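You operate a simulated robot arm through the tools that you are given. There is no shell and no other tool. Be economical: measure what you need, move in short steps, check, and stop when the job is done.

You are at the controls of a simulated two-armed robot. One attempt, no reset.

JOB
Pick up the yellow hand reader with one hand, pass it to the other hand and put it on the long steel bench. Fetch the clear jug from the top of the service bench and set it on the low shelf of the narrow bench. Do these in any order. Set down upright: clear jug.
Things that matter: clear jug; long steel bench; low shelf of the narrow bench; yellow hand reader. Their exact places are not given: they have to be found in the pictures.

The check looks at the end state, three seconds after you hand in, the way a careful person would. Anything else that was tipped, shoved, dropped, spilled or broken makes it a failure.

ROBOT AND FRAMES
Two 6-joint arms with two-finger grippers on one trunk, on a base that drives. Base frame: it is fixed to the floor where the robot stands at the start and does not move with it; the origin is under the middle of the robot, x ahead of it, y to its left, z up. Lengths are in m, angles in degrees, forces in N, time in s.
The left shoulder is at the start at [0.06, 0.143, 0.55], the right one opposite. With the tool pointing down near the work surface each hand reaches from about 0.3 to 0.7 m from the robot's upright axis, wherever it stands, measured 20 degrees to its own side. Places, roughly: clear jug [2.25, -5, 1]; long steel bench [-2.3, 1.8, 0.9]; low shelf of the narrow bench [1.5, -3.1, 0.3]. Payload 2.45 kg a hand.
The TCP of each hand is the grasp point between the finger pads, 0.026 m short of the fingertips. In the tool frame z runs along the fingers and y along their closing line. The gripper opens to 0.096 m. The gripper's body begins 0.069 m behind the TCP.
Orientation is told as [roll, pitch, yaw] about the base's x, y, z axes, in that order, counted from this pose: with the fingers straight down and closing along the base's y, the tool's x points along the base's -x, its y along +y and its z along -z.

CONTROLS
- The arms move only by the tool step_arm. It takes "left_increments", "right_increments" or both (then of equal length, played together; a hand with none holds still); each is a list of rows, each an object of numbers (a shift or turn left out is 0, a gripper value left out holds the last): "x", "y", "z": the shift along the tool's x, y, z in units of 20 mm (1.0 is 20 mm); "rx", "ry", "rz": the turn, a rotation vector about the tool's x, y, z in units of 6 degrees (1.0 is 6 degrees); "jaw": the finger opening in m, from 0 to 0.096. In form: [{"x": .., "y": .., "z": .., "rx": .., "ry": .., "rz": .., "jaw": ..}, ...]. A call has 1 to 8 rows; each row shifts and turns the commanded pose from where the row before left it, along the tool's axes as they then stand. A call with a number of a shift or a turn outside -1 to 1 is refused whole. Rows are played at 5 a second. More than 0.05 m and 8.6 degrees between two rows, or a gripper value outside its range, and nothing of the call is played. A pose out of reach is approached as far as the arm can. The call stops where the force on the tool passes 40 N (or 10 N more than at its start, if that is more) or the arm is blocked; 0.2 s more then pass. Each finger halts on what it meets, pressing with about 21 N; the grip force reading is that of the motor and also rises with nothing between the fingers. The clock runs only during rows and for 0.2 s after the last one: add rows that do not move to give the fingers time. The reply holds the time, the measured pose of the TCP, the force on the tool along the base axes, the opening and the grip force, in the units named above and with some noise, with the torque about the TCP (base axes, N m) and any sound that the robot's microphone picked up.
- Cameras (640 x 400 px; columns grow to the right, rows downward): "scene" is now at [0.131, -0.0077, 1.1463]; the picture's right is [-0.15, -0.99, 0.00], its down [-0.80, 0.12, -0.58] and it looks along [0.58, -0.09, -0.81] (base axes); focal length 269 px, centre (320, 200). "left" rides on the left gripper at [0.082, -0.003, -0.098] in its tool frame; the picture's right is [0.04, 1.00, 0.00], its down [-0.73, 0.03, -0.68] and it looks along [-0.68, 0.03, 0.73] (tool axes); focal length 256 px, centre (320, 200). "right" rides on the right gripper at [0.082, 0.003, -0.098] in its tool frame; the picture's right is [-0.04, 1.00, 0.00], its down [-0.73, -0.03, -0.68] and it looks along [-0.68, -0.03, 0.73] (tool axes); focal length 256 px, centre (320, 200).
- get_image(camera): a new picture of that camera. The clock stands still meanwhile.
- move_column(by): slides the trunk up (or, below 0, down) by that many m; the arms and the scene camera ride with it, the base frame stays. It gives what a move gives, with no picture.
- drive_base(legs): drives the robot by 1 to 6 legs, each [ahead, turn to the left] in m and degrees, along the robot's own axes; the way and the turn of a leg run together, so that a leg with both is an arc; at most 1.5 m and 180 degrees a leg. The arms and the cameras ride along, it lands a little off, and it stops where it bumps. It gives what a move gives.
- head_to(pan, tilt): turns the head with the scene camera to pan (to the left, within 86 degrees either way) and tilt (down, from -29 to 69), counted from straight ahead of the robot. It gives what a move gives.
- probe_pixels(camera, pixels): there is no depth. For up to 12 entries [column, row, z] of the newest picture of that camera ("zoom" is the newest enlarged one), the place [x, y] in the base frame at which the ray of that pixel passes the height z, good to about 0.002 m. The clock stands still meanwhile.
- inspect(camera, box): a new picture of the part [left, top, right, bottom] of that camera's present view, enlarged. The clock stands still meanwhile.
- finish_job(): hands the job in; it is judged then, once.

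Work in short steps. Measure before you move; look again where a grasp or a placing could have gone wrong, and mend it. You have 110 turns and 92 pictures in all, those below and enlarged ones among them. Open the grippers and draw the arms clear of the work before you hand the job in, unless the task says otherwise; then end with one line.

The tools are called after ">>>" as a command line: name --argument value ..., lists and objects as JSON in quotes. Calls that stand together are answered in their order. step_arm: Moves the arms, as the interface text tells. Its arguments: {"type":"object","properties":{"left_increments":{"type":"array","items":{"type":"object","properties":{"x":{"type":"number"},"y":{"type":"number"},"z":{"type":"number"},"rx":{"type":"number"},"ry":{"type":"number"},"rz":{"type":"number"},"jaw":{"type":"number"}}}},"right_increments":{"type":"array","items":{"type":"object","properties":{"x":{"type":"number"},"y":{"type":"number"},"z":{"type":"number"},"rx":{"type":"number"},"ry":{"type":"number"},"rz":{"type":"number"},"jaw":{"type":"number"}}}}},"required":[]} The other tools are called the same way: move_column (by) slides the trunk up or down; drive_base (legs) drives the base; head_to (pan, tilt) turns the head that bears the scene camera; get_image (camera) takes a picture; probe_pixels (camera, pixels) gives the place at which the rays of pixels pass given heights; inspect (camera, box) takes an enlarged picture of a part of a camera's view; finish_job () hands the job in.

At the start:

```text
time_s: 0.0
left_ee_pos: [0.5169, 0.0759, 0.5553]
left_orientation: [-0.1, 0.1, -0.2]
left_force: [0.0, 0.2, -0.1]
left_ft_torque: [0.01, 0.03, 0.01]
left_grip_width: 0.0962
left_gripper_force: 0.1
right_ee_pos: [0.3519, -0.2615, 0.6188]
right_orientation: [0.0, 0.1, -0.3]
right_force: [-0.2, -0.1, -0.6]
right_ft_torque: [-0.01, 0.0, 0.0]
right_grip_width: 0.0959
right_gripper_force: 0.0
trunk travel left (down, up): [-0.175, 0.415]
robot x, y, heading: [-0.002, 0.0016, -0.2]
head pan, tilt: [-8.9, 54.2]
```

scene: 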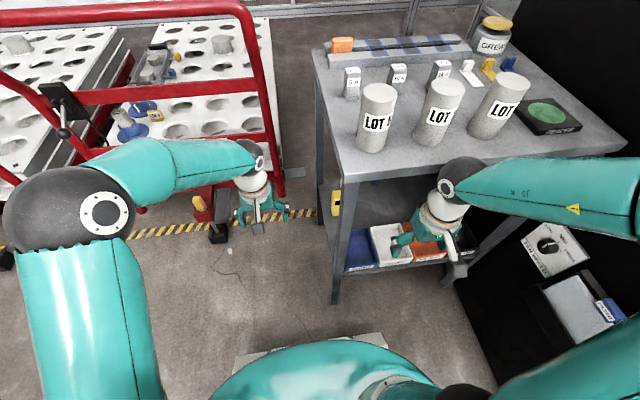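
right: 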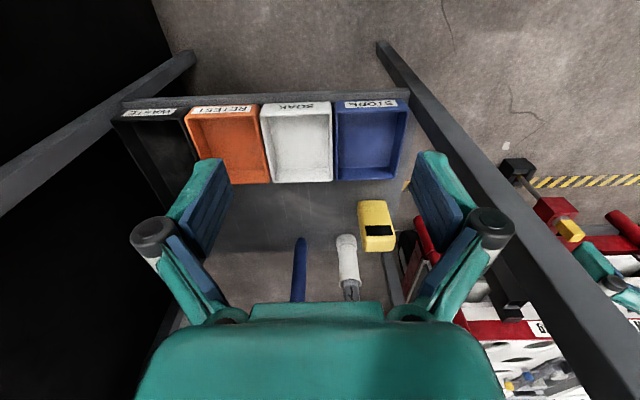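
left: 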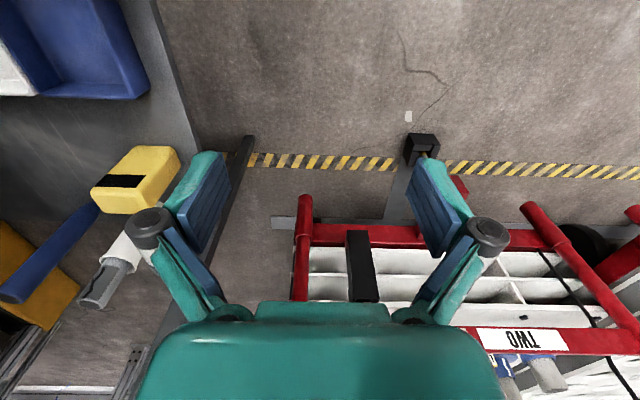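

The yellow reader appears at right-camera (377,225) and left-camera (135,180), on the lower shelf of the table ahead. I take its position and the table's heights by probing both cameras at several heights.

>>> probe_pixels --camera "right" --pixels '[[377, 225, 0.2], [377, 225, 0.3], [377, 225, 0.4], [362, 203, 0.3], [388, 203, 0.3], [362, 250, 0.3], [395, 250, 0.3]]'

>>> probe_pixels --camera "left" --pixels '[[135, 180, 0.2], [135, 180, 0.3], [135, 180, 0.4], [135, 180, 0.5]]'

>>> probe_pixels --camera "scene" --pixels '[[335, 203, 0.3], [335, 203, 0.4], [340, 180, 0.75], [628, 150, 0.75], [315, 52, 0.75], [335, 305, 0], [448, 285, 0], [340, 180, 0.6]]'

>>> inspect --camera "right" --box '[280, 160, 460, 310]'

```text
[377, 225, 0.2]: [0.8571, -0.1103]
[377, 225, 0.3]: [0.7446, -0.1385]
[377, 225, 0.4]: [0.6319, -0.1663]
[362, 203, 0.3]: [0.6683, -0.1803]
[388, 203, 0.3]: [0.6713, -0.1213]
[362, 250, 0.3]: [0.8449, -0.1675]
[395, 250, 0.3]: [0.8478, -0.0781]
```

```text
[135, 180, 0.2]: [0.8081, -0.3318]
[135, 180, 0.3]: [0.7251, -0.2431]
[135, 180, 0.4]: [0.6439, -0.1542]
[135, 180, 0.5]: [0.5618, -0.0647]
```

```text
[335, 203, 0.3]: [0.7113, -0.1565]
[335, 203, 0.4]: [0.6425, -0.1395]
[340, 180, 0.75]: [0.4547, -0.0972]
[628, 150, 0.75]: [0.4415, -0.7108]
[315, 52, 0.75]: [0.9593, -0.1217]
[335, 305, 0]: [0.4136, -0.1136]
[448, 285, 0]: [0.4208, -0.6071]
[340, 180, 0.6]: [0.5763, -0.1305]
```

```text
2.67 times, centred on (370, 235) of right
```

zoom: 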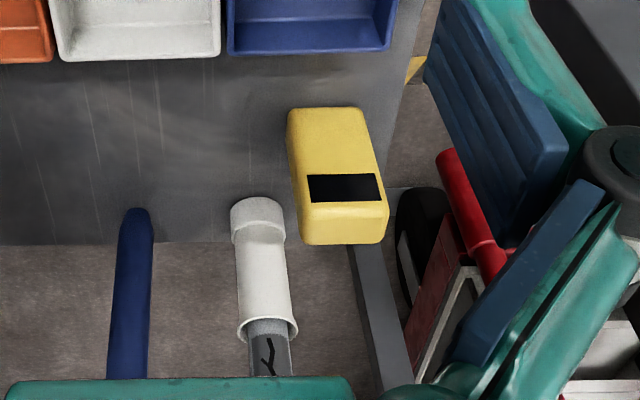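

Rays from the three cameras meet near (0.64,-0.155,0.40): the reader is on the lower shelf, under the top. I look closer from the left and scene cameras.

>>> inspect --camera "left" --box '[0, 80, 320, 280]'

>>> inspect --camera "scene" --box '[300, 150, 500, 275]'

```text
2.00 times, centred on (160, 180) of left
```

zoom: 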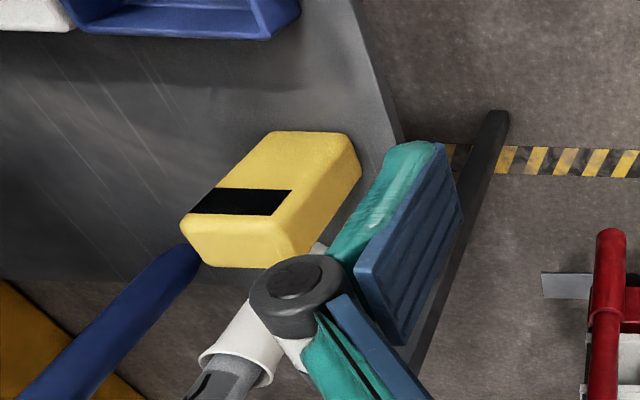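

```text
3.20 times, centred on (400, 212) of scene
```

zoom: 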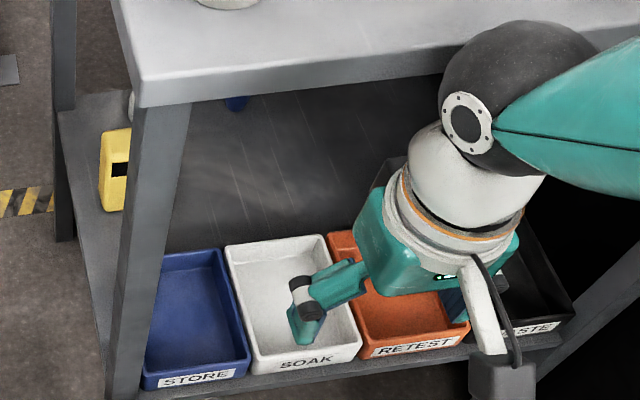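

I triangulate the corners of the reader's black screen from left and right cameras, plus the lower and upper edges of the body.

>>> probe_pixels --camera "right" --pixels '[[391.7, 224.9, 0.36], [391.7, 224.9, 0.44], [394.3, 235, 0.36], [394.3, 235, 0.44], [365.5, 225.6, 0.36], [365.5, 225.6, 0.44], [367, 236, 0.36], [367, 236, 0.44], [359, 201, 0.36], [386, 201, 0.36], [396, 250, 0.44], [364, 250, 0.44]]'

>>> get_image --camera "left"

>>> probe_pixels --camera "left" --pixels '[[146, 175, 0.36], [146, 175, 0.44], [138.5, 187.5, 0.36], [138.5, 187.5, 0.44], [109, 175, 0.36], [109, 175, 0.44], [95, 186.5, 0.36], [95, 186.5, 0.44], [135, 146, 0.36], [175, 148, 0.36], [140, 213, 0.44], [98, 211, 0.44]]'

```text
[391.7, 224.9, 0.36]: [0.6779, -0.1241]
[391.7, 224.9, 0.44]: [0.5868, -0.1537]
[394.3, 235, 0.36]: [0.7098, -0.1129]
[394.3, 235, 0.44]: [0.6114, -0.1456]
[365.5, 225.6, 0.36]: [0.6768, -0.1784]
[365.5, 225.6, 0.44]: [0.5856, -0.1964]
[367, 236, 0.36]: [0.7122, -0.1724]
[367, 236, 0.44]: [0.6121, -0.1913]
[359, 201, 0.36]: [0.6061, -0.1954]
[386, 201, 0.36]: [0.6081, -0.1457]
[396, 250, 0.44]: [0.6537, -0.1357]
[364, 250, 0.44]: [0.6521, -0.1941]
```

```text
85 pictures are left
```

left: 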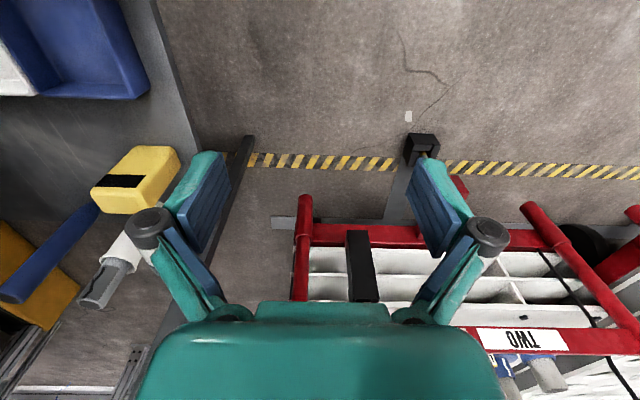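

```text
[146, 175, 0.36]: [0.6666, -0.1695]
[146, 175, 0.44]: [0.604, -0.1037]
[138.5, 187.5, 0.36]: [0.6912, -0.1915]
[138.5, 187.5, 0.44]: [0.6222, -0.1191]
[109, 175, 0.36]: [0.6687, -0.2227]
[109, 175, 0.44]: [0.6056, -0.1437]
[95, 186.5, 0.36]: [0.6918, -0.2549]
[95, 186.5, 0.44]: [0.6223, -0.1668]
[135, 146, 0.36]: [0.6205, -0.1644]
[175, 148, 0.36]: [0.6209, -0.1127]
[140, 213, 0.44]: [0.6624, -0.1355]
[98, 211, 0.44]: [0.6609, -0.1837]
```

Triangulation gives the reader as an upright box about y −0.19…−0.135, x 0.637…0.673, z 0.335…0.425, right by the shelf's left edge, behind the front-left leg. A left-hand approach from the table's left side looks best, so I measure the trolley and table edges.

>>> head_to --pan 0 --tilt 35

>>> get_image --camera "scene"

```text
time_s: 0.8
left_ee_pos: [0.5169, 0.0742, 0.556]
left_orientation: [-0.1, 0.0, -0.3]
left_force: [-0.3, 0.9, -0.6]
left_ft_torque: [0.01, 0.01, -0.01]
left_grip_width: 0.096
left_gripper_force: 0.1
right_ee_pos: [0.353, -0.2616, 0.6191]
right_orientation: [0.0, 0.0, -0.4]
right_force: [-0.4, 0.4, 0.4]
right_ft_torque: [-0.01, -0.02, 0.02]
right_grip_width: 0.0958
right_gripper_force: 0.1
trunk travel left (down, up): [-0.175, 0.415]
robot x, y, heading: [0.0034, 0.001, -0.1]
head pan, tilt: [0.0, 35.0]
```

```text
84 pictures are left
```

scene: 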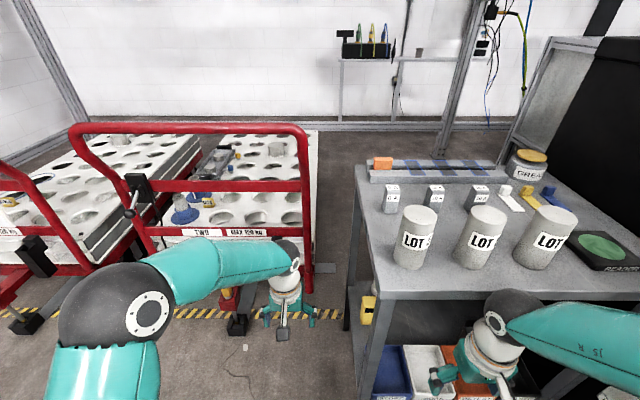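

The gap between trolley post (308,285) and the table is visible. I probe floor points and the table-top edges.

>>> probe_pixels --camera "scene" --pixels '[[308, 292, 0.1], [308, 292, 0.2], [303, 130, 0.9], [333, 268, 0.0], [238, 330, 0.0], [372, 262, 0.75], [372, 277, 0.75], [349, 185, 0.75], [638, 297, 0.75], [346, 328, 0.0], [358, 310, 0.425], [376, 310, 0.425]]'

>>> inspect --camera "scene" --box '[200, 230, 440, 380]'

```text
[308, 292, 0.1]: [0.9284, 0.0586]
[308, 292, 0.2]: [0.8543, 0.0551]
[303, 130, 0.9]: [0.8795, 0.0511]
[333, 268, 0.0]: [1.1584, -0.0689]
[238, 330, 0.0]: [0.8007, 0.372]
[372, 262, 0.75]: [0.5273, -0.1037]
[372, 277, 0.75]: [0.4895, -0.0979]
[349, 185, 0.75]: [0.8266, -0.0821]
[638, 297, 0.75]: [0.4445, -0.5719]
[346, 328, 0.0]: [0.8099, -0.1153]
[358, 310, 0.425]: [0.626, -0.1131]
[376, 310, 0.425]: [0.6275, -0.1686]
```

```text
2.67 times, centred on (320, 305) of scene
```

zoom: 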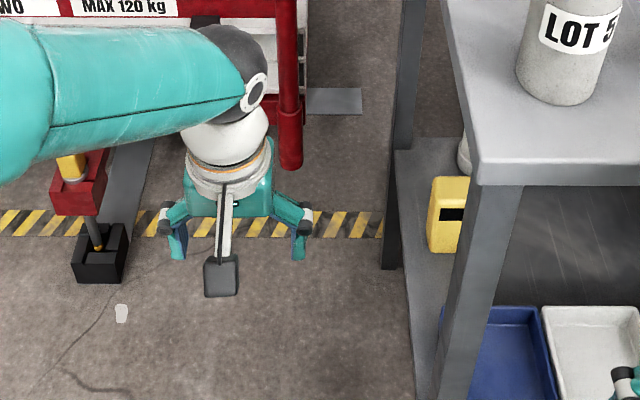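

I need the white tube behind the reader and the blue rod placed too, since the far finger must go between; triangulating right (347,240) with left (157,206), and the tube's other end.

>>> probe_pixels --camera "right" --pixels '[[347, 240, 0.35], [347, 240, 0.45], [349, 283, 0.45], [349, 283, 0.55], [301, 240, 0.35], [301, 240, 0.45]]'

>>> probe_pixels --camera "left" --pixels '[[155, 206, 0.35], [155, 206, 0.45], [122, 255, 0.45], [122, 255, 0.55], [92, 205, 0.35], [92, 205, 0.45], [10, 298, 0.45], [10, 298, 0.55]]'

>>> probe_pixels --camera "scene" --pixels '[[373, 288, 0.4], [373, 288, 0.5], [373, 288, 0.6]]'

```text
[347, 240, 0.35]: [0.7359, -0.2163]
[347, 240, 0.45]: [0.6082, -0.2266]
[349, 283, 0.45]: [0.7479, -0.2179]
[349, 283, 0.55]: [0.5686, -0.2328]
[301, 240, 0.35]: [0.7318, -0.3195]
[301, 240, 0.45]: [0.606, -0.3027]
```

```text
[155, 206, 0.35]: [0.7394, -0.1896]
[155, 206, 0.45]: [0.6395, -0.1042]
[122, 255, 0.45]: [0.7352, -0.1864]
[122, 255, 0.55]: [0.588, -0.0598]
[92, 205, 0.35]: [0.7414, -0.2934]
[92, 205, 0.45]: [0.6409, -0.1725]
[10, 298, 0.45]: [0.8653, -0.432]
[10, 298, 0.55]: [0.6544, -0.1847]
```

```text
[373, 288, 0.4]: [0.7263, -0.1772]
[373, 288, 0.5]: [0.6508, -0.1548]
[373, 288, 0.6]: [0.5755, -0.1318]
```

Reader data settled: the white bottle stands at x≈0.75, clear of it. I turn the left hand in place by +90° yaw (tool z turns negative), planning fingers pointing −y, closing along x, camera above.

>>> step_arm --left_increments '[{"rz": -1}, {"rz": -1}, {"rz": -1}, {"rz": -1}, {"rz": -1}, {"rz": -1}, {"rz": -1}, {"rz": -1}]'

>>> step_arm --left_increments '[{"rz": -1}, {"rz": -1}, {"rz": -1}, {"rz": -1}, {"rz": -1}, {"rz": -1}, {"rz": -1}]'

```text
time_s: 2.6
left_ee_pos: [0.5167, 0.0744, 0.5548]
left_orientation: [0.0, 0.1, 47.8]
left_force: [0.1, 0.6, -0.2]
left_ft_torque: [0.05, 0.02, -0.03]
left_grip_width: 0.0961
left_gripper_force: 0.1
right_ee_pos: [0.3528, -0.2615, 0.6185]
right_orientation: [0.1, 0.0, -0.4]
right_force: [-0.7, 0.2, 0.3]
right_ft_torque: [-0.03, -0.02, 0.01]
right_grip_width: 0.0962
right_gripper_force: 0.0
trunk travel left (down, up): [-0.175, 0.415]
robot x, y, heading: [0.0017, 0.0018, -0.1]
head pan, tilt: [0.0, 35.0]
```

```text
time_s: 4.2
left_ee_pos: [0.5177, 0.0748, 0.5557]
left_orientation: [0.1, 0.1, 89.7]
left_force: [0.6, -1.3, 0.1]
left_ft_torque: [0.02, 0.04, -0.03]
left_grip_width: 0.0961
left_gripper_force: 0.0
right_ee_pos: [0.3525, -0.2603, 0.6193]
right_orientation: [0.0, -0.1, -0.3]
right_force: [-0.3, -0.2, -0.4]
right_ft_torque: [0.0, 0.0, 0.01]
right_grip_width: 0.0959
right_gripper_force: 0.0
trunk travel left (down, up): [-0.175, 0.415]
robot x, y, heading: [0.0023, -0.0005, -0.0]
head pan, tilt: [0.0, 35.0]
```

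Yaw is done at 89.7°. Now I tilt the fingers towards −y by +90° about the tool's y.

>>> step_arm --left_increments '[{"ry": 1}, {"ry": 1}, {"ry": 1}, {"ry": 1}, {"ry": 1}, {"ry": 1}, {"ry": 1}, {"ry": 1}]'

>>> step_arm --left_increments '[{"ry": 1}, {"ry": 1}, {"ry": 1}, {"ry": 1}, {"ry": 1}, {"ry": 1}, {"ry": 1}]'

>>> get_image --camera "scene"

>>> get_image --camera "left"

```text
time_s: 6.0
left_ee_pos: [0.5169, 0.0748, 0.5558]
left_orientation: [0.1, 48.2, 89.8]
left_force: [-0.3, 0.1, -0.1]
left_ft_torque: [0.0, -0.02, 0.0]
left_grip_width: 0.0958
left_gripper_force: 0.0
right_ee_pos: [0.3533, -0.2609, 0.6189]
right_orientation: [0.0, -0.1, -0.3]
right_force: [0.2, 0.0, 0.1]
right_ft_torque: [0.0, -0.01, 0.03]
right_grip_width: 0.096
right_gripper_force: 0.1
trunk travel left (down, up): [-0.175, 0.415]
robot x, y, heading: [0.0039, -0.001, 0.0]
head pan, tilt: [0.0, 35.0]
```

```text
time_s: 7.6
left_ee_pos: [0.5163, 0.0748, 0.5555]
left_orientation: [159.0, 89.8, -111.4]
left_force: [0.0, -0.9, 0.3]
left_ft_torque: [0.0, 0.01, 0.0]
left_grip_width: 0.096
left_gripper_force: 0.1
right_ee_pos: [0.3526, -0.2613, 0.6197]
right_orientation: [0.1, -0.1, -0.3]
right_force: [-0.9, -0.8, -0.4]
right_ft_torque: [0.01, 0.0, -0.01]
right_grip_width: 0.0961
right_gripper_force: 0.0
trunk travel left (down, up): [-0.175, 0.415]
robot x, y, heading: [0.0021, -0.0014, -0.0]
head pan, tilt: [0.0, 35.0]
```

```text
82 pictures are left
```

scene: 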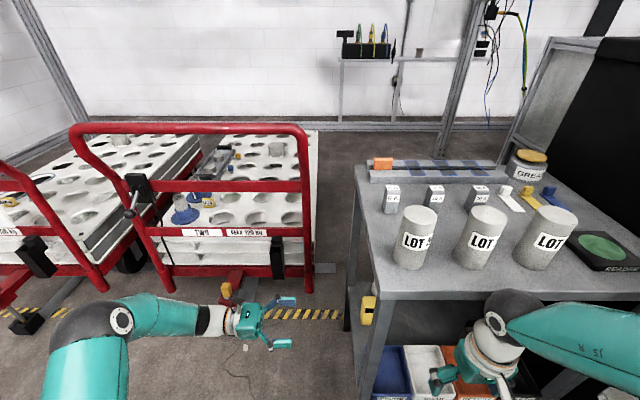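

```text
81 pictures are left
```

left: 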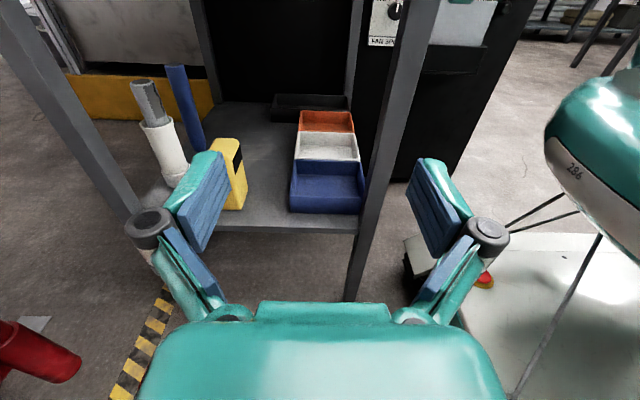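

The pose is reached, and the camera sees the reader (232,180) and white bottle clear. I shift the hand to x≈0.655 and z≈0.41, staying outside the table.

>>> step_arm --left_increments '[{"y": -1, "x": -1}, {"y": -1, "x": -1}, {"y": -1, "x": -1}, {"y": -1, "x": -1}, {"y": -1, "x": -1}, {"y": -1, "x": -1}, {"y": -0.9, "x": -1}, {}]'

>>> get_image --camera "left"

>>> get_image --camera "scene"

```text
time_s: 9.4
left_ee_pos: [0.6195, 0.0732, 0.4406]
left_orientation: [120.9, 90.0, -149.4]
left_force: [-1.1, 0.4, -0.9]
left_ft_torque: [0.02, 0.0, -0.02]
left_grip_width: 0.0961
left_gripper_force: 0.0
left hand out of reach, approached as far as the arm can: row 6, 7
right_ee_pos: [0.3521, -0.2604, 0.6194]
right_orientation: [0.0, 0.0, -0.3]
right_force: [0.4, 0.1, 0.3]
right_ft_torque: [0.03, 0.0, -0.01]
right_grip_width: 0.096
right_gripper_force: 0.1
trunk travel left (down, up): [-0.175, 0.415]
robot x, y, heading: [-0.0006, -0.001, 0.2]
head pan, tilt: [0.0, 35.0]
```

```text
80 pictures are left
```

left: 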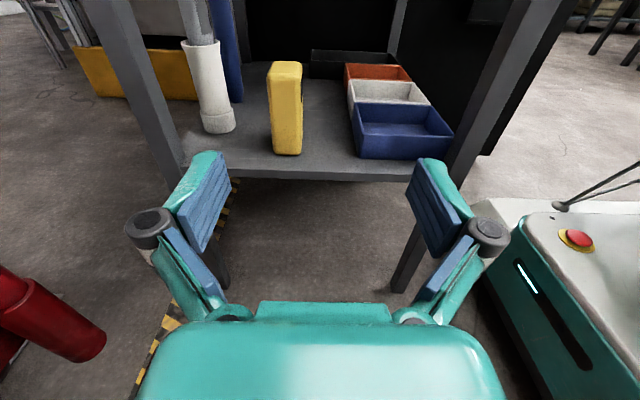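

```text
79 pictures are left
```

scene: 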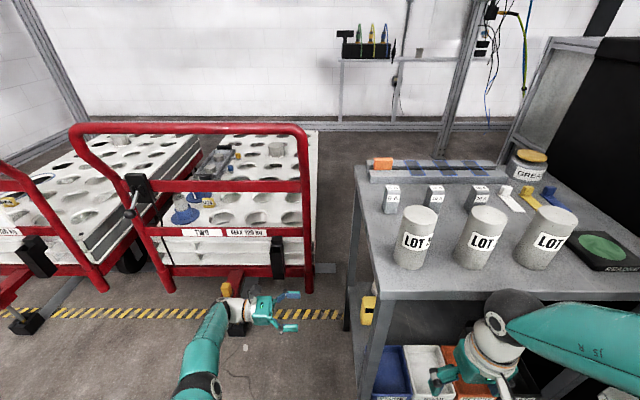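

Reach ran short at (0.62, 0.073, 0.44). I look down at the clearance between the base and the table before driving a little ahead.

>>> head_to --pan -20 --tilt 66

>>> get_image --camera "scene"

>>> probe_pixels --camera "left" --pixels '[[392, 290, 0.0], [410, 255, 0.1], [480, 205, 0.2], [480, 205, 0.3], [525, 215, 0.3], [490, 285, 0.1]]'

```text
time_s: 10.4
left_ee_pos: [0.6191, 0.0723, 0.4411]
left_orientation: [127.5, 89.9, -142.8]
left_force: [0.1, -0.4, -0.4]
left_ft_torque: [-0.05, -0.01, 0.02]
left_grip_width: 0.0959
left_gripper_force: 0.0
right_ee_pos: [0.3537, -0.2606, 0.619]
right_orientation: [-0.1, 0.0, -0.2]
right_force: [-0.4, 0.0, 0.2]
right_ft_torque: [-0.01, -0.02, 0.01]
right_grip_width: 0.0959
right_gripper_force: 0.1
trunk travel left (down, up): [-0.175, 0.415]
robot x, y, heading: [0.0011, -0.0015, 0.1]
head pan, tilt: [-20.0, 66.0]
```

```text
78 pictures are left
```

scene: 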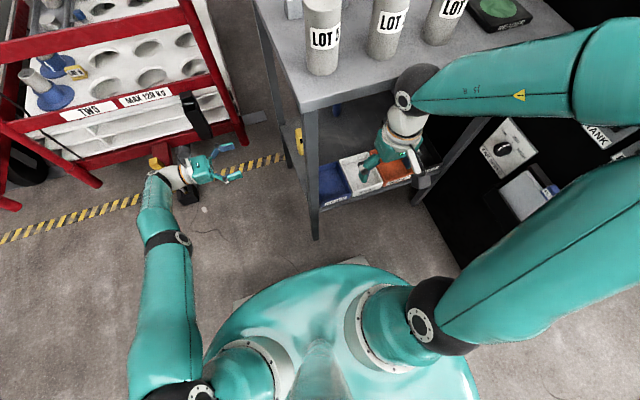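

```text
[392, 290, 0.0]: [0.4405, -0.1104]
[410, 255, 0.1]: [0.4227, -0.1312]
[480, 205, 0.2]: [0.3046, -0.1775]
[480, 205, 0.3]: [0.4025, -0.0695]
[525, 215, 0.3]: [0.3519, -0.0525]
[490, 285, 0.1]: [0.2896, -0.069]
```

Base front is at x≈0.29, the table's leg at 0.42. I draw the right hand back 0.1 m, then drive 0.06 m ahead and lower the trunk by 0.1 m.

>>> step_arm --right_increments '[{"x": 1}, {"x": 1}, {"x": 1}, {"x": 1}, {"x": 1}, {}]'

>>> drive_base --legs '[[0.06, 0]]'

>>> move_column --by -0.05

>>> get_image --camera "left"

```text
time_s: 11.8
left_ee_pos: [0.6186, 0.0719, 0.44]
left_orientation: [131.5, 89.9, -138.8]
left_force: [0.1, 0.3, -0.5]
left_ft_torque: [0.0, 0.01, -0.02]
left_grip_width: 0.0956
left_gripper_force: 0.1
right_ee_pos: [0.2541, -0.2615, 0.6211]
right_orientation: [0.1, 0.0, -0.3]
right_force: [-1.4, 0.1, 0.6]
right_ft_torque: [-0.02, -0.01, 0.01]
right_grip_width: 0.0958
right_gripper_force: 0.0
trunk travel left (down, up): [-0.175, 0.415]
robot x, y, heading: [0.0045, -0.0023, 0.0]
head pan, tilt: [-20.0, 66.0]
```

```text
time_s: 12.8
left_ee_pos: [0.6802, 0.0729, 0.4405]
left_orientation: [132.5, 89.9, -137.7]
left_force: [-0.4, 0.6, -0.3]
left_ft_torque: [0.03, -0.02, 0.02]
left_grip_width: 0.096
left_gripper_force: 0.1
right_ee_pos: [0.3161, -0.2601, 0.6215]
right_orientation: [0.0, 0.0, -0.3]
right_force: [0.2, -0.3, -0.2]
right_ft_torque: [0.03, -0.01, 0.0]
right_grip_width: 0.0963
right_gripper_force: 0.0
trunk travel left (down, up): [-0.175, 0.415]
robot x, y, heading: [0.0649, 0.0009, -0.0]
head pan, tilt: [-20.0, 66.0]
```

```text
time_s: 13.7
left_ee_pos: [0.6792, 0.072, 0.3919]
left_orientation: [135.1, 89.9, -135.2]
left_force: [0.0, 0.2, 0.7]
left_ft_torque: [0.0, -0.03, 0.01]
left_grip_width: 0.0957
left_gripper_force: 0.0
right_ee_pos: [0.3153, -0.2621, 0.5719]
right_orientation: [0.0, 0.2, -0.2]
right_force: [1.1, -0.7, 0.6]
right_ft_torque: [-0.03, 0.01, 0.02]
right_grip_width: 0.0959
right_gripper_force: 0.1
trunk travel left (down, up): [-0.125, 0.465]
robot x, y, heading: [0.0663, 0.0007, 0.0]
head pan, tilt: [-20.0, 66.0]
```

```text
77 pictures are left
```

left: 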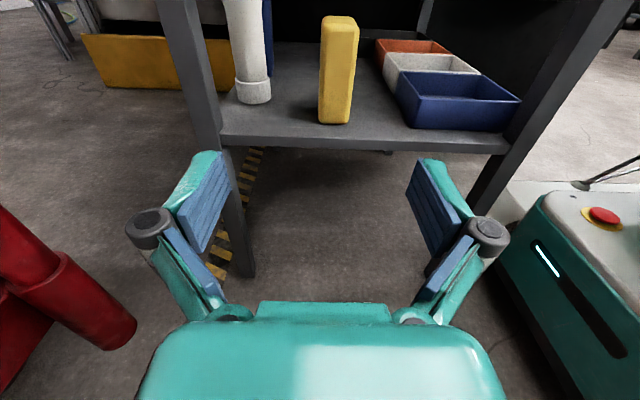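

Now the reader stands at (338,70), slightly right of the hand's axis. I probe its base and top to refine position.

>>> probe_pixels --camera "left" --pixels '[[320, 122, 0.335], [350, 124, 0.335], [320, 122, 0.345], [322, 28, 0.425], [357, 28, 0.425], [325, 16, 0.425], [355, 17, 0.425], [222, 147, 0.335], [505, 154, 0.335]]'

>>> inspect --camera "left" --box '[220, 0, 420, 125]'

```text
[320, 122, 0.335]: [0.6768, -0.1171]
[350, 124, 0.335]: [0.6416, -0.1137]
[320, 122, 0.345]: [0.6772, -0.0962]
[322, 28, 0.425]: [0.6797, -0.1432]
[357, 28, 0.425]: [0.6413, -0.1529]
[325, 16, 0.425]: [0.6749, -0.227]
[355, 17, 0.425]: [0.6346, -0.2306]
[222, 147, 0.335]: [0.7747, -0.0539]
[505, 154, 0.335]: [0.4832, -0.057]
```

```text
3.20 times, centred on (320, 62) of left
```

zoom: 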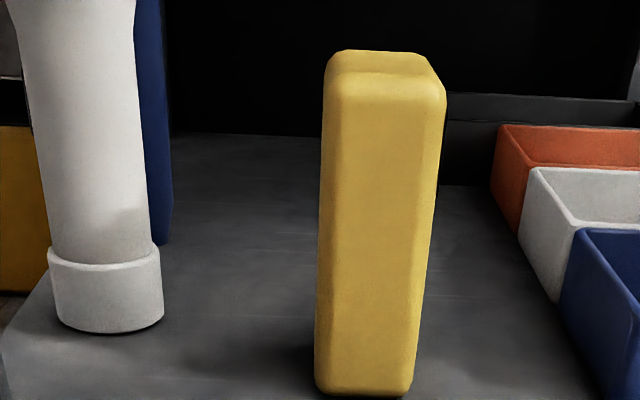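

Reader: x 0.641–0.680, near face y≈−0.14, top z≈0.425. I narrow the jaw to 0.07 to stay clear of the white bottle, align x to 0.66 and z to 0.405, and start forward.

>>> step_arm --left_increments '[{"y": 0.95, "x": 0.65, "jaw": 0.07}, {"z": 1}, {"z": 1}, {"z": 1}, {"z": 1}, {}]'

>>> get_image --camera "left"

```text
time_s: 15.1
left_ee_pos: [0.6835, -0.0091, 0.3885]
left_orientation: [146.1, 89.8, -124.3]
left_force: [-0.2, -0.1, -1.1]
left_ft_torque: [-0.02, -0.01, 0.02]
left_grip_width: 0.0701
left_gripper_force: 0.1
left hand out of reach, approached as far as the arm can: row 1, 4
right_ee_pos: [0.3167, -0.2609, 0.5702]
right_orientation: [0.0, 0.1, -0.3]
right_force: [-0.4, -0.7, 0.1]
right_ft_torque: [0.0, 0.01, 0.01]
right_grip_width: 0.096
right_gripper_force: 0.1
trunk travel left (down, up): [-0.125, 0.465]
robot x, y, heading: [0.0628, -0.0018, 0.3]
head pan, tilt: [-20.0, 66.0]
```

```text
75 pictures are left
```

left: 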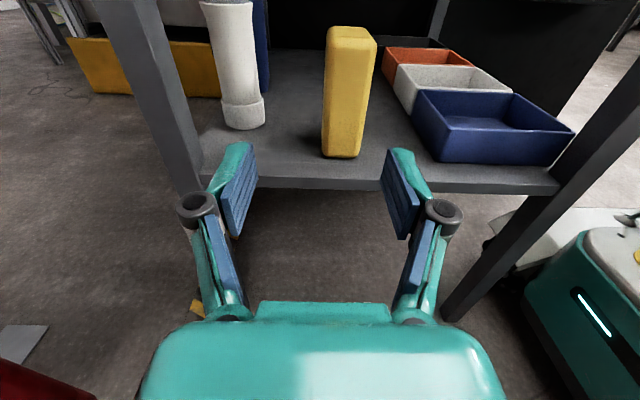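

The command still carries the earlier unreached residue, so I shift x by about −0.036 and z by +0.026 and read back.

>>> step_arm --left_increments '[{"y": 0.9, "x": 0.65}, {"y": 0.9, "x": 0.65}, {}]'

```text
time_s: 15.9
left_ee_pos: [0.6468, -0.0088, 0.4156]
left_orientation: [170.1, 89.9, -100.2]
left_force: [0.5, -0.2, -0.8]
left_ft_torque: [0.02, 0.02, -0.02]
left_grip_width: 0.0699
left_gripper_force: 0.0
left hand out of reach, approached as far as the arm can: row 1
right_ee_pos: [0.3159, -0.2606, 0.5712]
right_orientation: [0.1, 0.1, -0.3]
right_force: [-0.6, -0.2, -0.5]
right_ft_torque: [0.03, 0.0, 0.0]
right_grip_width: 0.096
right_gripper_force: 0.0
trunk travel left (down, up): [-0.125, 0.465]
robot x, y, heading: [0.0614, -0.0018, -0.1]
head pan, tilt: [-20.0, 66.0]
```

The command now matches: (0.647, −0.009, 0.416). I correct to x 0.66, z 0.406 and advance to y≈−0.09, then look.

>>> step_arm --left_increments '[{"y": -0.65, "x": -0.5}, {"z": 1}, {"z": 1}, {"z": 1}, {"z": 1}, {}]'

>>> get_image --camera "left"

```text
time_s: 17.3
left_ee_pos: [0.6588, -0.0874, 0.4065]
left_orientation: [130.6, 89.9, -139.7]
left_force: [-0.2, 1.0, 0.0]
left_ft_torque: [0.02, 0.01, 0.0]
left_grip_width: 0.0698
left_gripper_force: 0.1
right_ee_pos: [0.3178, -0.2624, 0.57]
right_orientation: [0.0, 0.2, -0.3]
right_force: [-0.6, -0.4, -0.8]
right_ft_torque: [0.01, 0.0, 0.0]
right_grip_width: 0.0961
right_gripper_force: 0.1
trunk travel left (down, up): [-0.125, 0.465]
robot x, y, heading: [0.0647, 0.0008, -0.1]
head pan, tilt: [-20.0, 66.0]
```

```text
74 pictures are left
```

left: 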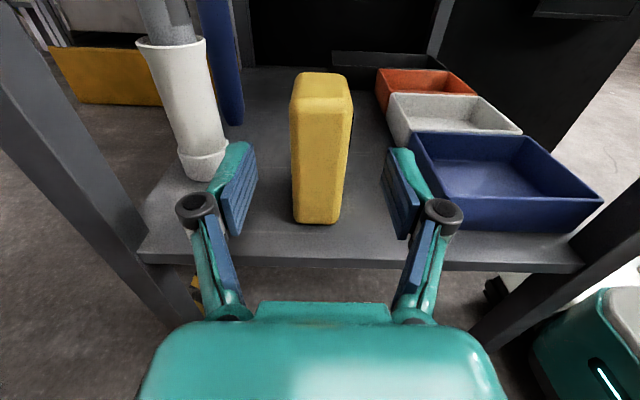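

The reader sits between the fingers. I check the white bottle's base position before going in.

>>> probe_pixels --camera "left" --pixels '[[205, 180, 0.325], [228, 165, 0.325], [180, 165, 0.325], [318, 224, 0.325], [295, 222, 0.325], [340, 220, 0.325], [140, 255, 0.325], [295, 105, 0.425], [350, 105, 0.425]]'

```text
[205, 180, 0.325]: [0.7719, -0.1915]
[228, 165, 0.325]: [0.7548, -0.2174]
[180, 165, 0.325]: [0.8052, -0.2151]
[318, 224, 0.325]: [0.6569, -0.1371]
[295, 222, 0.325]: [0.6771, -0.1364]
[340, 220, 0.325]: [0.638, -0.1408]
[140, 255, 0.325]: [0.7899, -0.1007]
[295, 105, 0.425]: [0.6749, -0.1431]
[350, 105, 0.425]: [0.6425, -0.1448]
```

Bottle starts at x≈0.755, reader centred at x≈0.658 with near face y≈−0.14: clear. I go in to y≈−0.163 and close.

>>> step_arm --left_increments '[{"z": 1}, {"z": 1}, {"z": 1}, {"z": 0.8}, {}, {"jaw": 0.02}, {}, {}]'

>>> step_arm --left_increments '[{}, {}, {"x": 0.5}, {"x": 0.5}, {}]'

>>> get_image --camera "left"

```text
time_s: 19.1
left_ee_pos: [0.6607, -0.1635, 0.4069]
left_orientation: [131.1, 89.8, -139.1]
left_force: [-0.3, -1.1, 0.9]
left_ft_torque: [-0.14, 0.01, -0.02]
left_grip_width: 0.0397
left_gripper_force: 21.3
right_ee_pos: [0.3164, -0.2622, 0.5712]
right_orientation: [-0.1, 0.1, -0.4]
right_force: [0.5, 0.1, 0.6]
right_ft_torque: [0.01, 0.02, 0.0]
right_grip_width: 0.0961
right_gripper_force: 0.1
trunk travel left (down, up): [-0.125, 0.465]
robot x, y, heading: [0.0632, 0.0041, 0.1]
head pan, tilt: [-20.0, 66.0]
```

```text
time_s: 20.3
left_ee_pos: [0.6599, -0.1635, 0.4253]
left_orientation: [125.9, 89.9, -144.4]
left_force: [0.6, -0.3, -2.0]
left_ft_torque: [-0.02, -0.02, 0.0]
left_grip_width: 0.0394
left_gripper_force: 20.5
right_ee_pos: [0.3161, -0.2621, 0.5715]
right_orientation: [0.0, 0.2, -0.3]
right_force: [0.7, 0.5, -0.7]
right_ft_torque: [-0.02, -0.02, -0.01]
right_grip_width: 0.0957
right_gripper_force: 0.0
trunk travel left (down, up): [-0.125, 0.465]
robot x, y, heading: [0.0605, -0.0008, 0.1]
head pan, tilt: [-20.0, 66.0]
```

```text
73 pictures are left
```

left: 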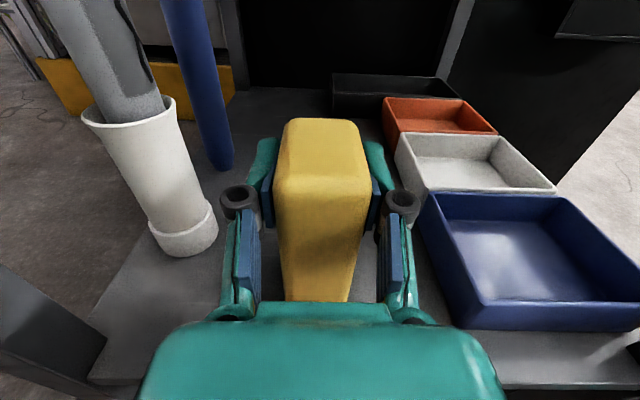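

The reader is held (0.0394 m, 20 N) and lifted about 2 cm. I withdraw straight out along +y.

>>> step_arm --left_increments '[{"z": -1}, {"z": -1}, {"z": -1}, {"z": -1}, {"z": -1}, {"z": -1}, {"z": -1}, {"z": -1}]'

>>> step_arm --left_increments '[{"z": -1, "y": 1}, {"z": -0.5, "y": 1}, {"y": 1, "x": 1}, {"y": 1, "x": 1}, {"y": 1, "x": 1}, {"y": 1, "x": 1}, {"y": 1, "x": 1}, {}]'

>>> get_image --camera "left"

```text
time_s: 22.1
left_ee_pos: [0.66, -0.004, 0.4259]
left_orientation: [118.7, 90.0, -151.6]
left_force: [0.6, 0.3, -1.7]
left_ft_torque: [0.03, 0.01, 0.01]
left_grip_width: 0.0392
left_gripper_force: 20.8
right_ee_pos: [0.3163, -0.2614, 0.5704]
right_orientation: [0.0, 0.1, -0.4]
right_force: [0.6, -0.7, -0.3]
right_ft_torque: [0.01, -0.02, 0.01]
right_grip_width: 0.0961
right_gripper_force: 0.0
trunk travel left (down, up): [-0.125, 0.465]
robot x, y, heading: [0.0581, -0.0014, 0.0]
head pan, tilt: [-20.0, 66.0]
```

```text
time_s: 23.9
left_ee_pos: [0.5199, 0.0252, 0.5253]
left_orientation: [132.5, 90.0, -137.7]
left_force: [0.6, 0.1, -1.0]
left_ft_torque: [0.0, -0.04, 0.05]
left_grip_width: 0.0396
left_gripper_force: 20.8
right_ee_pos: [0.3158, -0.261, 0.5704]
right_orientation: [0.1, 0.1, -0.4]
right_force: [-0.1, 0.9, -0.3]
right_ft_torque: [0.06, -0.02, -0.02]
right_grip_width: 0.0961
right_gripper_force: 0.3
trunk travel left (down, up): [-0.125, 0.465]
robot x, y, heading: [0.0635, -0.0014, -0.0]
head pan, tilt: [-20.0, 66.0]
```

```text
72 pictures are left
```

left: 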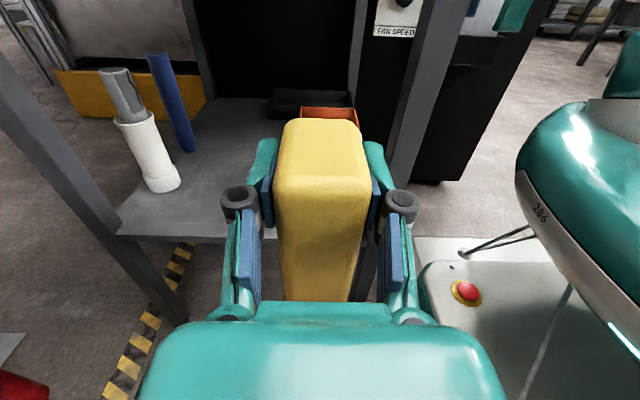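

Reader is out and secure. Now I look around left and right to plan the driving.

>>> head_to --pan 86 --tilt 20

>>> get_image --camera "scene"

>>> head_to --pan -86 --tilt 20

>>> get_image --camera "scene"

```text
time_s: 25.7
left_ee_pos: [0.52, 0.0262, 0.5263]
left_orientation: [127.7, 89.9, -142.7]
left_force: [1.1, 0.1, -2.9]
left_ft_torque: [-0.05, -0.03, 0.06]
left_grip_width: 0.0398
left_gripper_force: 20.7
right_ee_pos: [0.3163, -0.2613, 0.5715]
right_orientation: [0.0, 0.1, -0.2]
right_force: [-0.3, 0.3, -0.2]
right_ft_torque: [0.0, 0.02, 0.01]
right_grip_width: 0.0959
right_gripper_force: 0.2
trunk travel left (down, up): [-0.125, 0.465]
robot x, y, heading: [0.061, 0.0015, 0.1]
head pan, tilt: [85.9, 20.0]
```

```text
71 pictures are left
```

scene: 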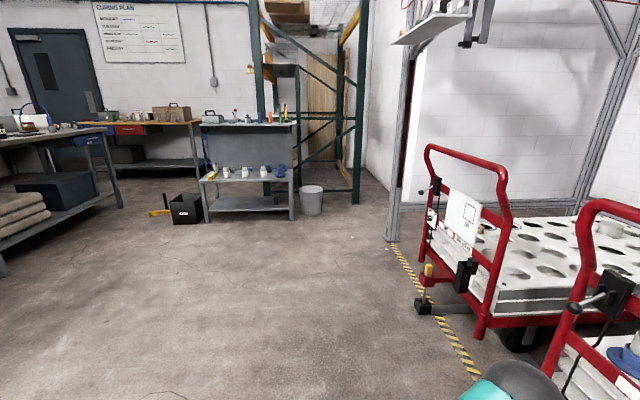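

```text
time_s: 28.3
left_ee_pos: [0.5219, 0.0267, 0.5252]
left_orientation: [127.5, 89.9, -142.8]
left_force: [-0.9, -1.5, -2.8]
left_ft_torque: [0.02, 0.01, -0.03]
left_grip_width: 0.0397
left_gripper_force: 21.3
right_ee_pos: [0.316, -0.2614, 0.5718]
right_orientation: [0.0, 0.1, -0.2]
right_force: [-0.4, 0.7, 1.2]
right_ft_torque: [0.01, 0.0, -0.02]
right_grip_width: 0.096
right_gripper_force: 0.0
trunk travel left (down, up): [-0.125, 0.465]
robot x, y, heading: [0.062, 0.002, -0.2]
head pan, tilt: [-85.9, 20.0]
```

```text
70 pictures are left
```

scene: 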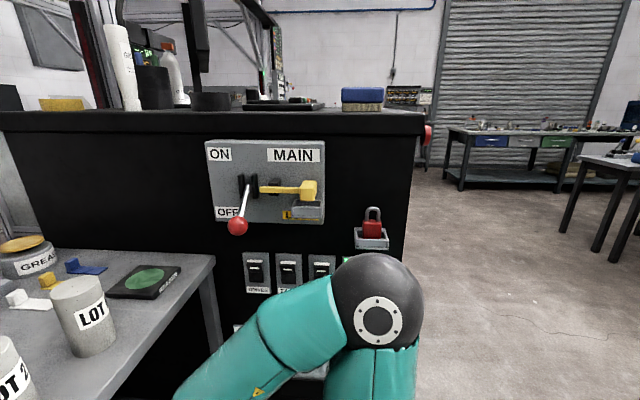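

Floor around looks open; the machine is close on the right only. I back off 0.35 m and turn left towards the long bench, then look ahead.

>>> drive_base --legs '[[-0.35, 0], [0, 90]]'

>>> head_to --pan 50 --tilt 22

>>> get_image --camera "scene"

```text
time_s: 33.2
left_ee_pos: [-0.0379, 0.3872, 0.5267]
left_orientation: [159.3, 90.0, -56.2]
left_force: [0.1, 1.1, -1.5]
left_ft_torque: [-0.04, -0.01, 0.02]
left_grip_width: 0.0395
left_gripper_force: 21.1
right_ee_pos: [0.0826, 0.0576, 0.576]
right_orientation: [0.1, 0.5, 54.6]
right_force: [0.9, 0.5, 0.7]
right_ft_torque: [-0.02, 0.0, 0.01]
right_grip_width: 0.0961
right_gripper_force: 0.2
trunk travel left (down, up): [-0.125, 0.465]
robot x, y, heading: [-0.2546, -0.0212, 55.5]
head pan, tilt: [-85.9, 20.0]
stopped in leg 2: the robot was blocked; the commanded pose is now the measured one
```

```text
time_s: 35.4
left_ee_pos: [-0.0387, 0.3878, 0.5256]
left_orientation: [147.4, 89.9, -68.1]
left_force: [-0.9, 0.5, -1.4]
left_ft_torque: [-0.01, -0.02, 0.01]
left_grip_width: 0.0395
left_gripper_force: 21.1
right_ee_pos: [0.0816, 0.0592, 0.5736]
right_orientation: [0.2, 0.4, 54.7]
right_force: [-0.6, 0.3, 0.7]
right_ft_torque: [-0.02, 0.01, 0.0]
right_grip_width: 0.096
right_gripper_force: 0.1
trunk travel left (down, up): [-0.125, 0.465]
robot x, y, heading: [-0.2561, -0.0224, 55.6]
head pan, tilt: [50.0, 22.0]
```

```text
69 pictures are left
```

scene: 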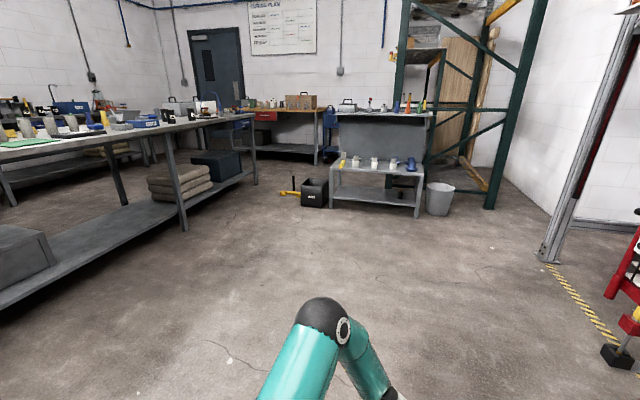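

Turning got blocked at 55°. I look to the right side to see what is touching.

>>> head_to --pan -70 --tilt 50

>>> get_image --camera "scene"

>>> get_image --camera "right"

```text
time_s: 37.4
left_ee_pos: [-0.0383, 0.3879, 0.5259]
left_orientation: [146.0, 89.9, -69.4]
left_force: [0.4, -0.6, -2.0]
left_ft_torque: [-0.02, 0.0, 0.03]
left_grip_width: 0.0395
left_gripper_force: 20.6
right_ee_pos: [0.0825, 0.0587, 0.5736]
right_orientation: [0.0, 0.5, 54.6]
right_force: [0.1, 0.3, -0.2]
right_ft_torque: [0.02, -0.01, 0.02]
right_grip_width: 0.0961
right_gripper_force: 0.1
trunk travel left (down, up): [-0.125, 0.465]
robot x, y, heading: [-0.2539, -0.02, 55.3]
head pan, tilt: [-70.0, 50.0]
```

```text
68 pictures are left
```

scene: 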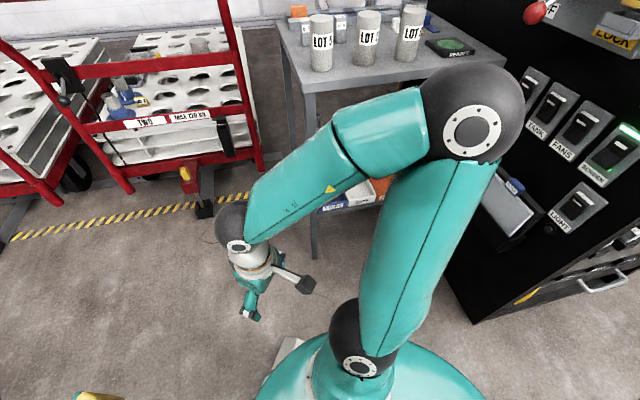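

```text
67 pictures are left
```

right: 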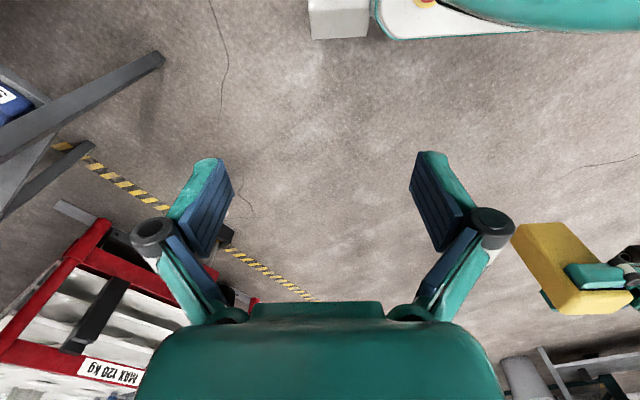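

The right elbow sticks out toward the machine/table and must have been what stopped. Before backing off I look further behind-left.

>>> head_to --pan 86 --tilt 25

>>> get_image --camera "scene"

```text
time_s: 39.8
left_ee_pos: [-0.0378, 0.3875, 0.5264]
left_orientation: [147.3, 89.9, -68.1]
left_force: [-0.4, -0.5, -2.4]
left_ft_torque: [0.02, 0.02, -0.02]
left_grip_width: 0.0397
left_gripper_force: 20.7
right_ee_pos: [0.0809, 0.0582, 0.5744]
right_orientation: [0.1, 0.6, 54.6]
right_force: [-0.1, 0.0, -0.5]
right_ft_torque: [-0.01, 0.02, 0.01]
right_grip_width: 0.096
right_gripper_force: 0.1
trunk travel left (down, up): [-0.125, 0.465]
robot x, y, heading: [-0.2544, -0.022, 55.5]
head pan, tilt: [85.9, 25.0]
```

```text
66 pictures are left
```

scene: 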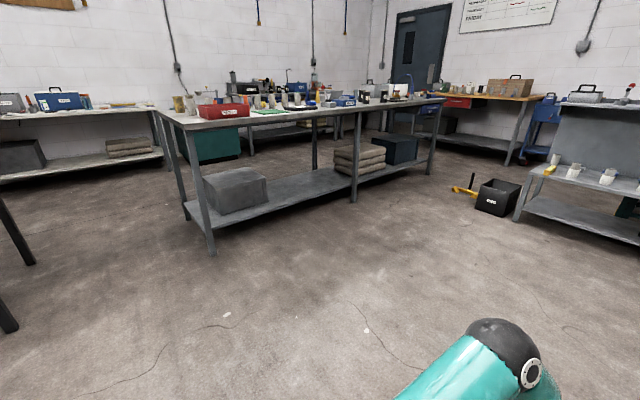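

The long steel bench is straight in this picture (170–440, 100–250). A table leg is near at the left (10,330). I probe floor spots and the bench's corner points.

>>> probe_pixels --camera "scene" --pixels '[[12, 332, 0.0], [30, 263, 0.0], [212, 253, 0.0], [352, 200, 0.0], [430, 172, 0.0], [166, 113, 0.9], [184, 127, 0.9], [445, 99, 0.9], [515, 222, 0.0]]'

>>> inspect --camera "scene" --box '[150, 60, 460, 254]'

```text
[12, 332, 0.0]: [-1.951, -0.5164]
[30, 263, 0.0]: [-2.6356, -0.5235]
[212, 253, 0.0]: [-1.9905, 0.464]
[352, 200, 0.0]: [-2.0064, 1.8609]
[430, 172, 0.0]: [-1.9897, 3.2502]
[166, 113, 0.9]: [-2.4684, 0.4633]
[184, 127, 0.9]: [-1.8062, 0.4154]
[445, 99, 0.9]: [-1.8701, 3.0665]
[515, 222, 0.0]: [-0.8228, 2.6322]
```

```text
2.06 times, centred on (305, 157) of scene
```

zoom: 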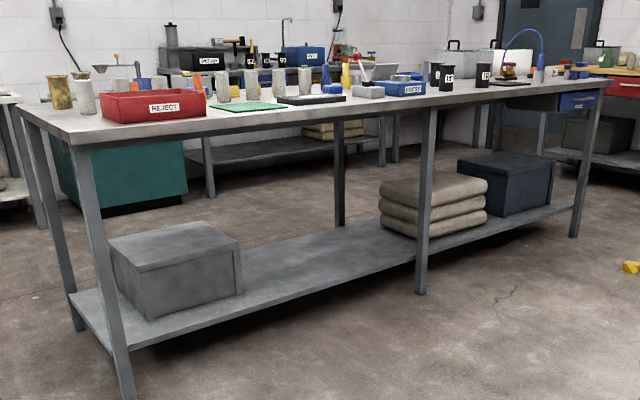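

Bench front legs lie on x≈−2.0 from y 0.46 to 3.25. I turn right 8° to unload the elbow contact, back 0.35 m, then turn left.

>>> drive_base --legs '[[0, -8], [-0.35, 0], [0, 60]]'

>>> head_to --pan 0 --tilt 50

>>> get_image --camera "scene"

```text
time_s: 45.0
left_ee_pos: [-0.5679, 0.1822, 0.5263]
left_orientation: [83.2, 89.9, -94.8]
left_force: [-0.4, -0.5, -3.2]
left_ft_torque: [-0.02, 0.0, 0.02]
left_grip_width: 0.0392
left_gripper_force: 21.0
right_ee_pos: [-0.2717, -0.0059, 0.5752]
right_orientation: [0.1, 0.9, 91.8]
right_force: [-0.1, 0.4, 0.2]
right_ft_torque: [0.03, 0.01, -0.01]
right_grip_width: 0.0964
right_gripper_force: 0.1
trunk travel left (down, up): [-0.125, 0.465]
robot x, y, heading: [-0.4614, -0.2785, 93.5]
head pan, tilt: [85.9, 25.0]
stopped in leg 3: the robot was blocked; the commanded pose is now the measured one
```

```text
time_s: 46.6
left_ee_pos: [-0.5682, 0.1823, 0.5273]
left_orientation: [94.1, 89.9, -84.0]
left_force: [-0.1, 0.2, -1.8]
left_ft_torque: [-0.02, 0.0, 0.0]
left_grip_width: 0.0394
left_gripper_force: 20.7
right_ee_pos: [-0.2732, -0.0063, 0.5769]
right_orientation: [0.0, 1.0, 91.9]
right_force: [-0.1, -0.5, 0.1]
right_ft_torque: [0.03, -0.02, 0.01]
right_grip_width: 0.0959
right_gripper_force: 0.0
trunk travel left (down, up): [-0.125, 0.465]
robot x, y, heading: [-0.4571, -0.2759, 93.6]
head pan, tilt: [0.0, 50.0]
```

```text
64 pictures are left
```

scene: 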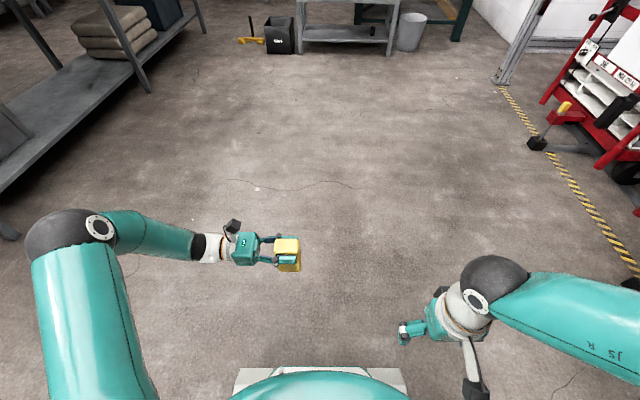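

Blocked again at 93°, with a slight deflection of the right arm. I look at the right side.

>>> head_to --pan -86 --tilt 40

>>> get_image --camera "scene"

```text
time_s: 48.2
left_ee_pos: [-0.5677, 0.1825, 0.5253]
left_orientation: [93.9, 89.9, -84.2]
left_force: [-0.6, 0.6, -2.1]
left_ft_torque: [-0.01, 0.04, -0.02]
left_grip_width: 0.0397
left_gripper_force: 20.5
right_ee_pos: [-0.273, -0.0063, 0.5763]
right_orientation: [0.1, 1.0, 91.9]
right_force: [0.7, -0.2, 0.0]
right_ft_torque: [0.0, 0.05, -0.01]
right_grip_width: 0.0962
right_gripper_force: 0.1
trunk travel left (down, up): [-0.125, 0.465]
robot x, y, heading: [-0.4615, -0.2784, 93.5]
head pan, tilt: [-85.9, 40.0]
```

```text
63 pictures are left
```

scene: 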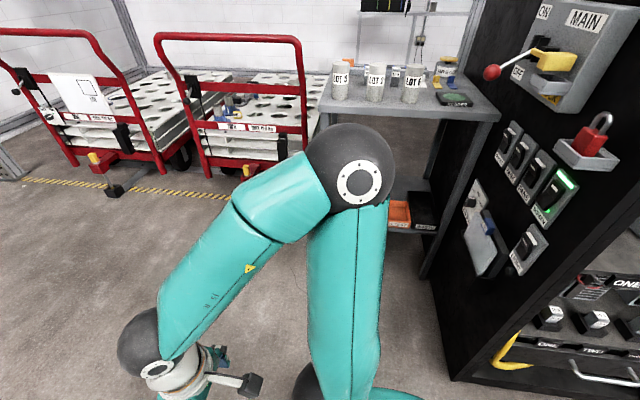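

The elbow is free; so the base's rear corner may be touching the machine. I probe the machine's foot corner (448,380).

>>> probe_pixels --camera "scene" --pixels '[[450, 380, 0.0], [422, 270, 0.0], [500, 360, 0.3], [600, 385, 0.3], [345, 160, 0.8], [395, 170, 0.6]]'

>>> head_to --pan -86 --tilt 69

>>> get_image --camera "scene"

```text
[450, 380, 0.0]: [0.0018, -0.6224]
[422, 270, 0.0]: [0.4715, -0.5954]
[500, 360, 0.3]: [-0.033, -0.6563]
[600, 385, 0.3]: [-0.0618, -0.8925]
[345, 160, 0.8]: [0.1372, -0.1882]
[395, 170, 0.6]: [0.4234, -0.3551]
```

```text
time_s: 49.1
left_ee_pos: [-0.5678, 0.1836, 0.5271]
left_orientation: [93.7, 89.8, -84.3]
left_force: [0.3, -0.1, -1.6]
left_ft_torque: [0.0, 0.02, 0.02]
left_grip_width: 0.0396
left_gripper_force: 20.8
right_ee_pos: [-0.2726, -0.0058, 0.5762]
right_orientation: [0.1, 0.9, 91.9]
right_force: [-0.6, 0.7, -0.2]
right_ft_torque: [0.02, -0.03, 0.01]
right_grip_width: 0.096
right_gripper_force: 0.0
trunk travel left (down, up): [-0.125, 0.465]
robot x, y, heading: [-0.4608, -0.2738, 93.6]
head pan, tilt: [-85.9, 68.8]
```

```text
62 pictures are left
```

scene: 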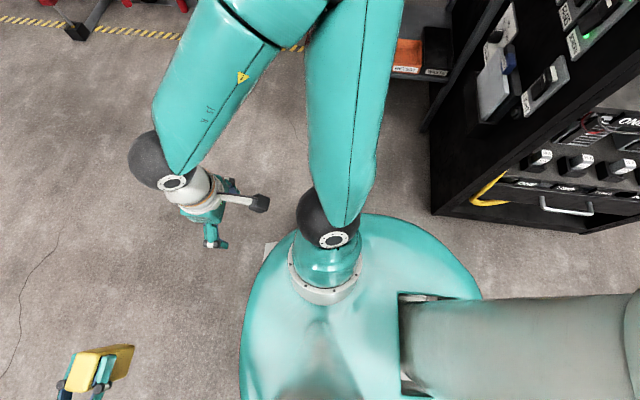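

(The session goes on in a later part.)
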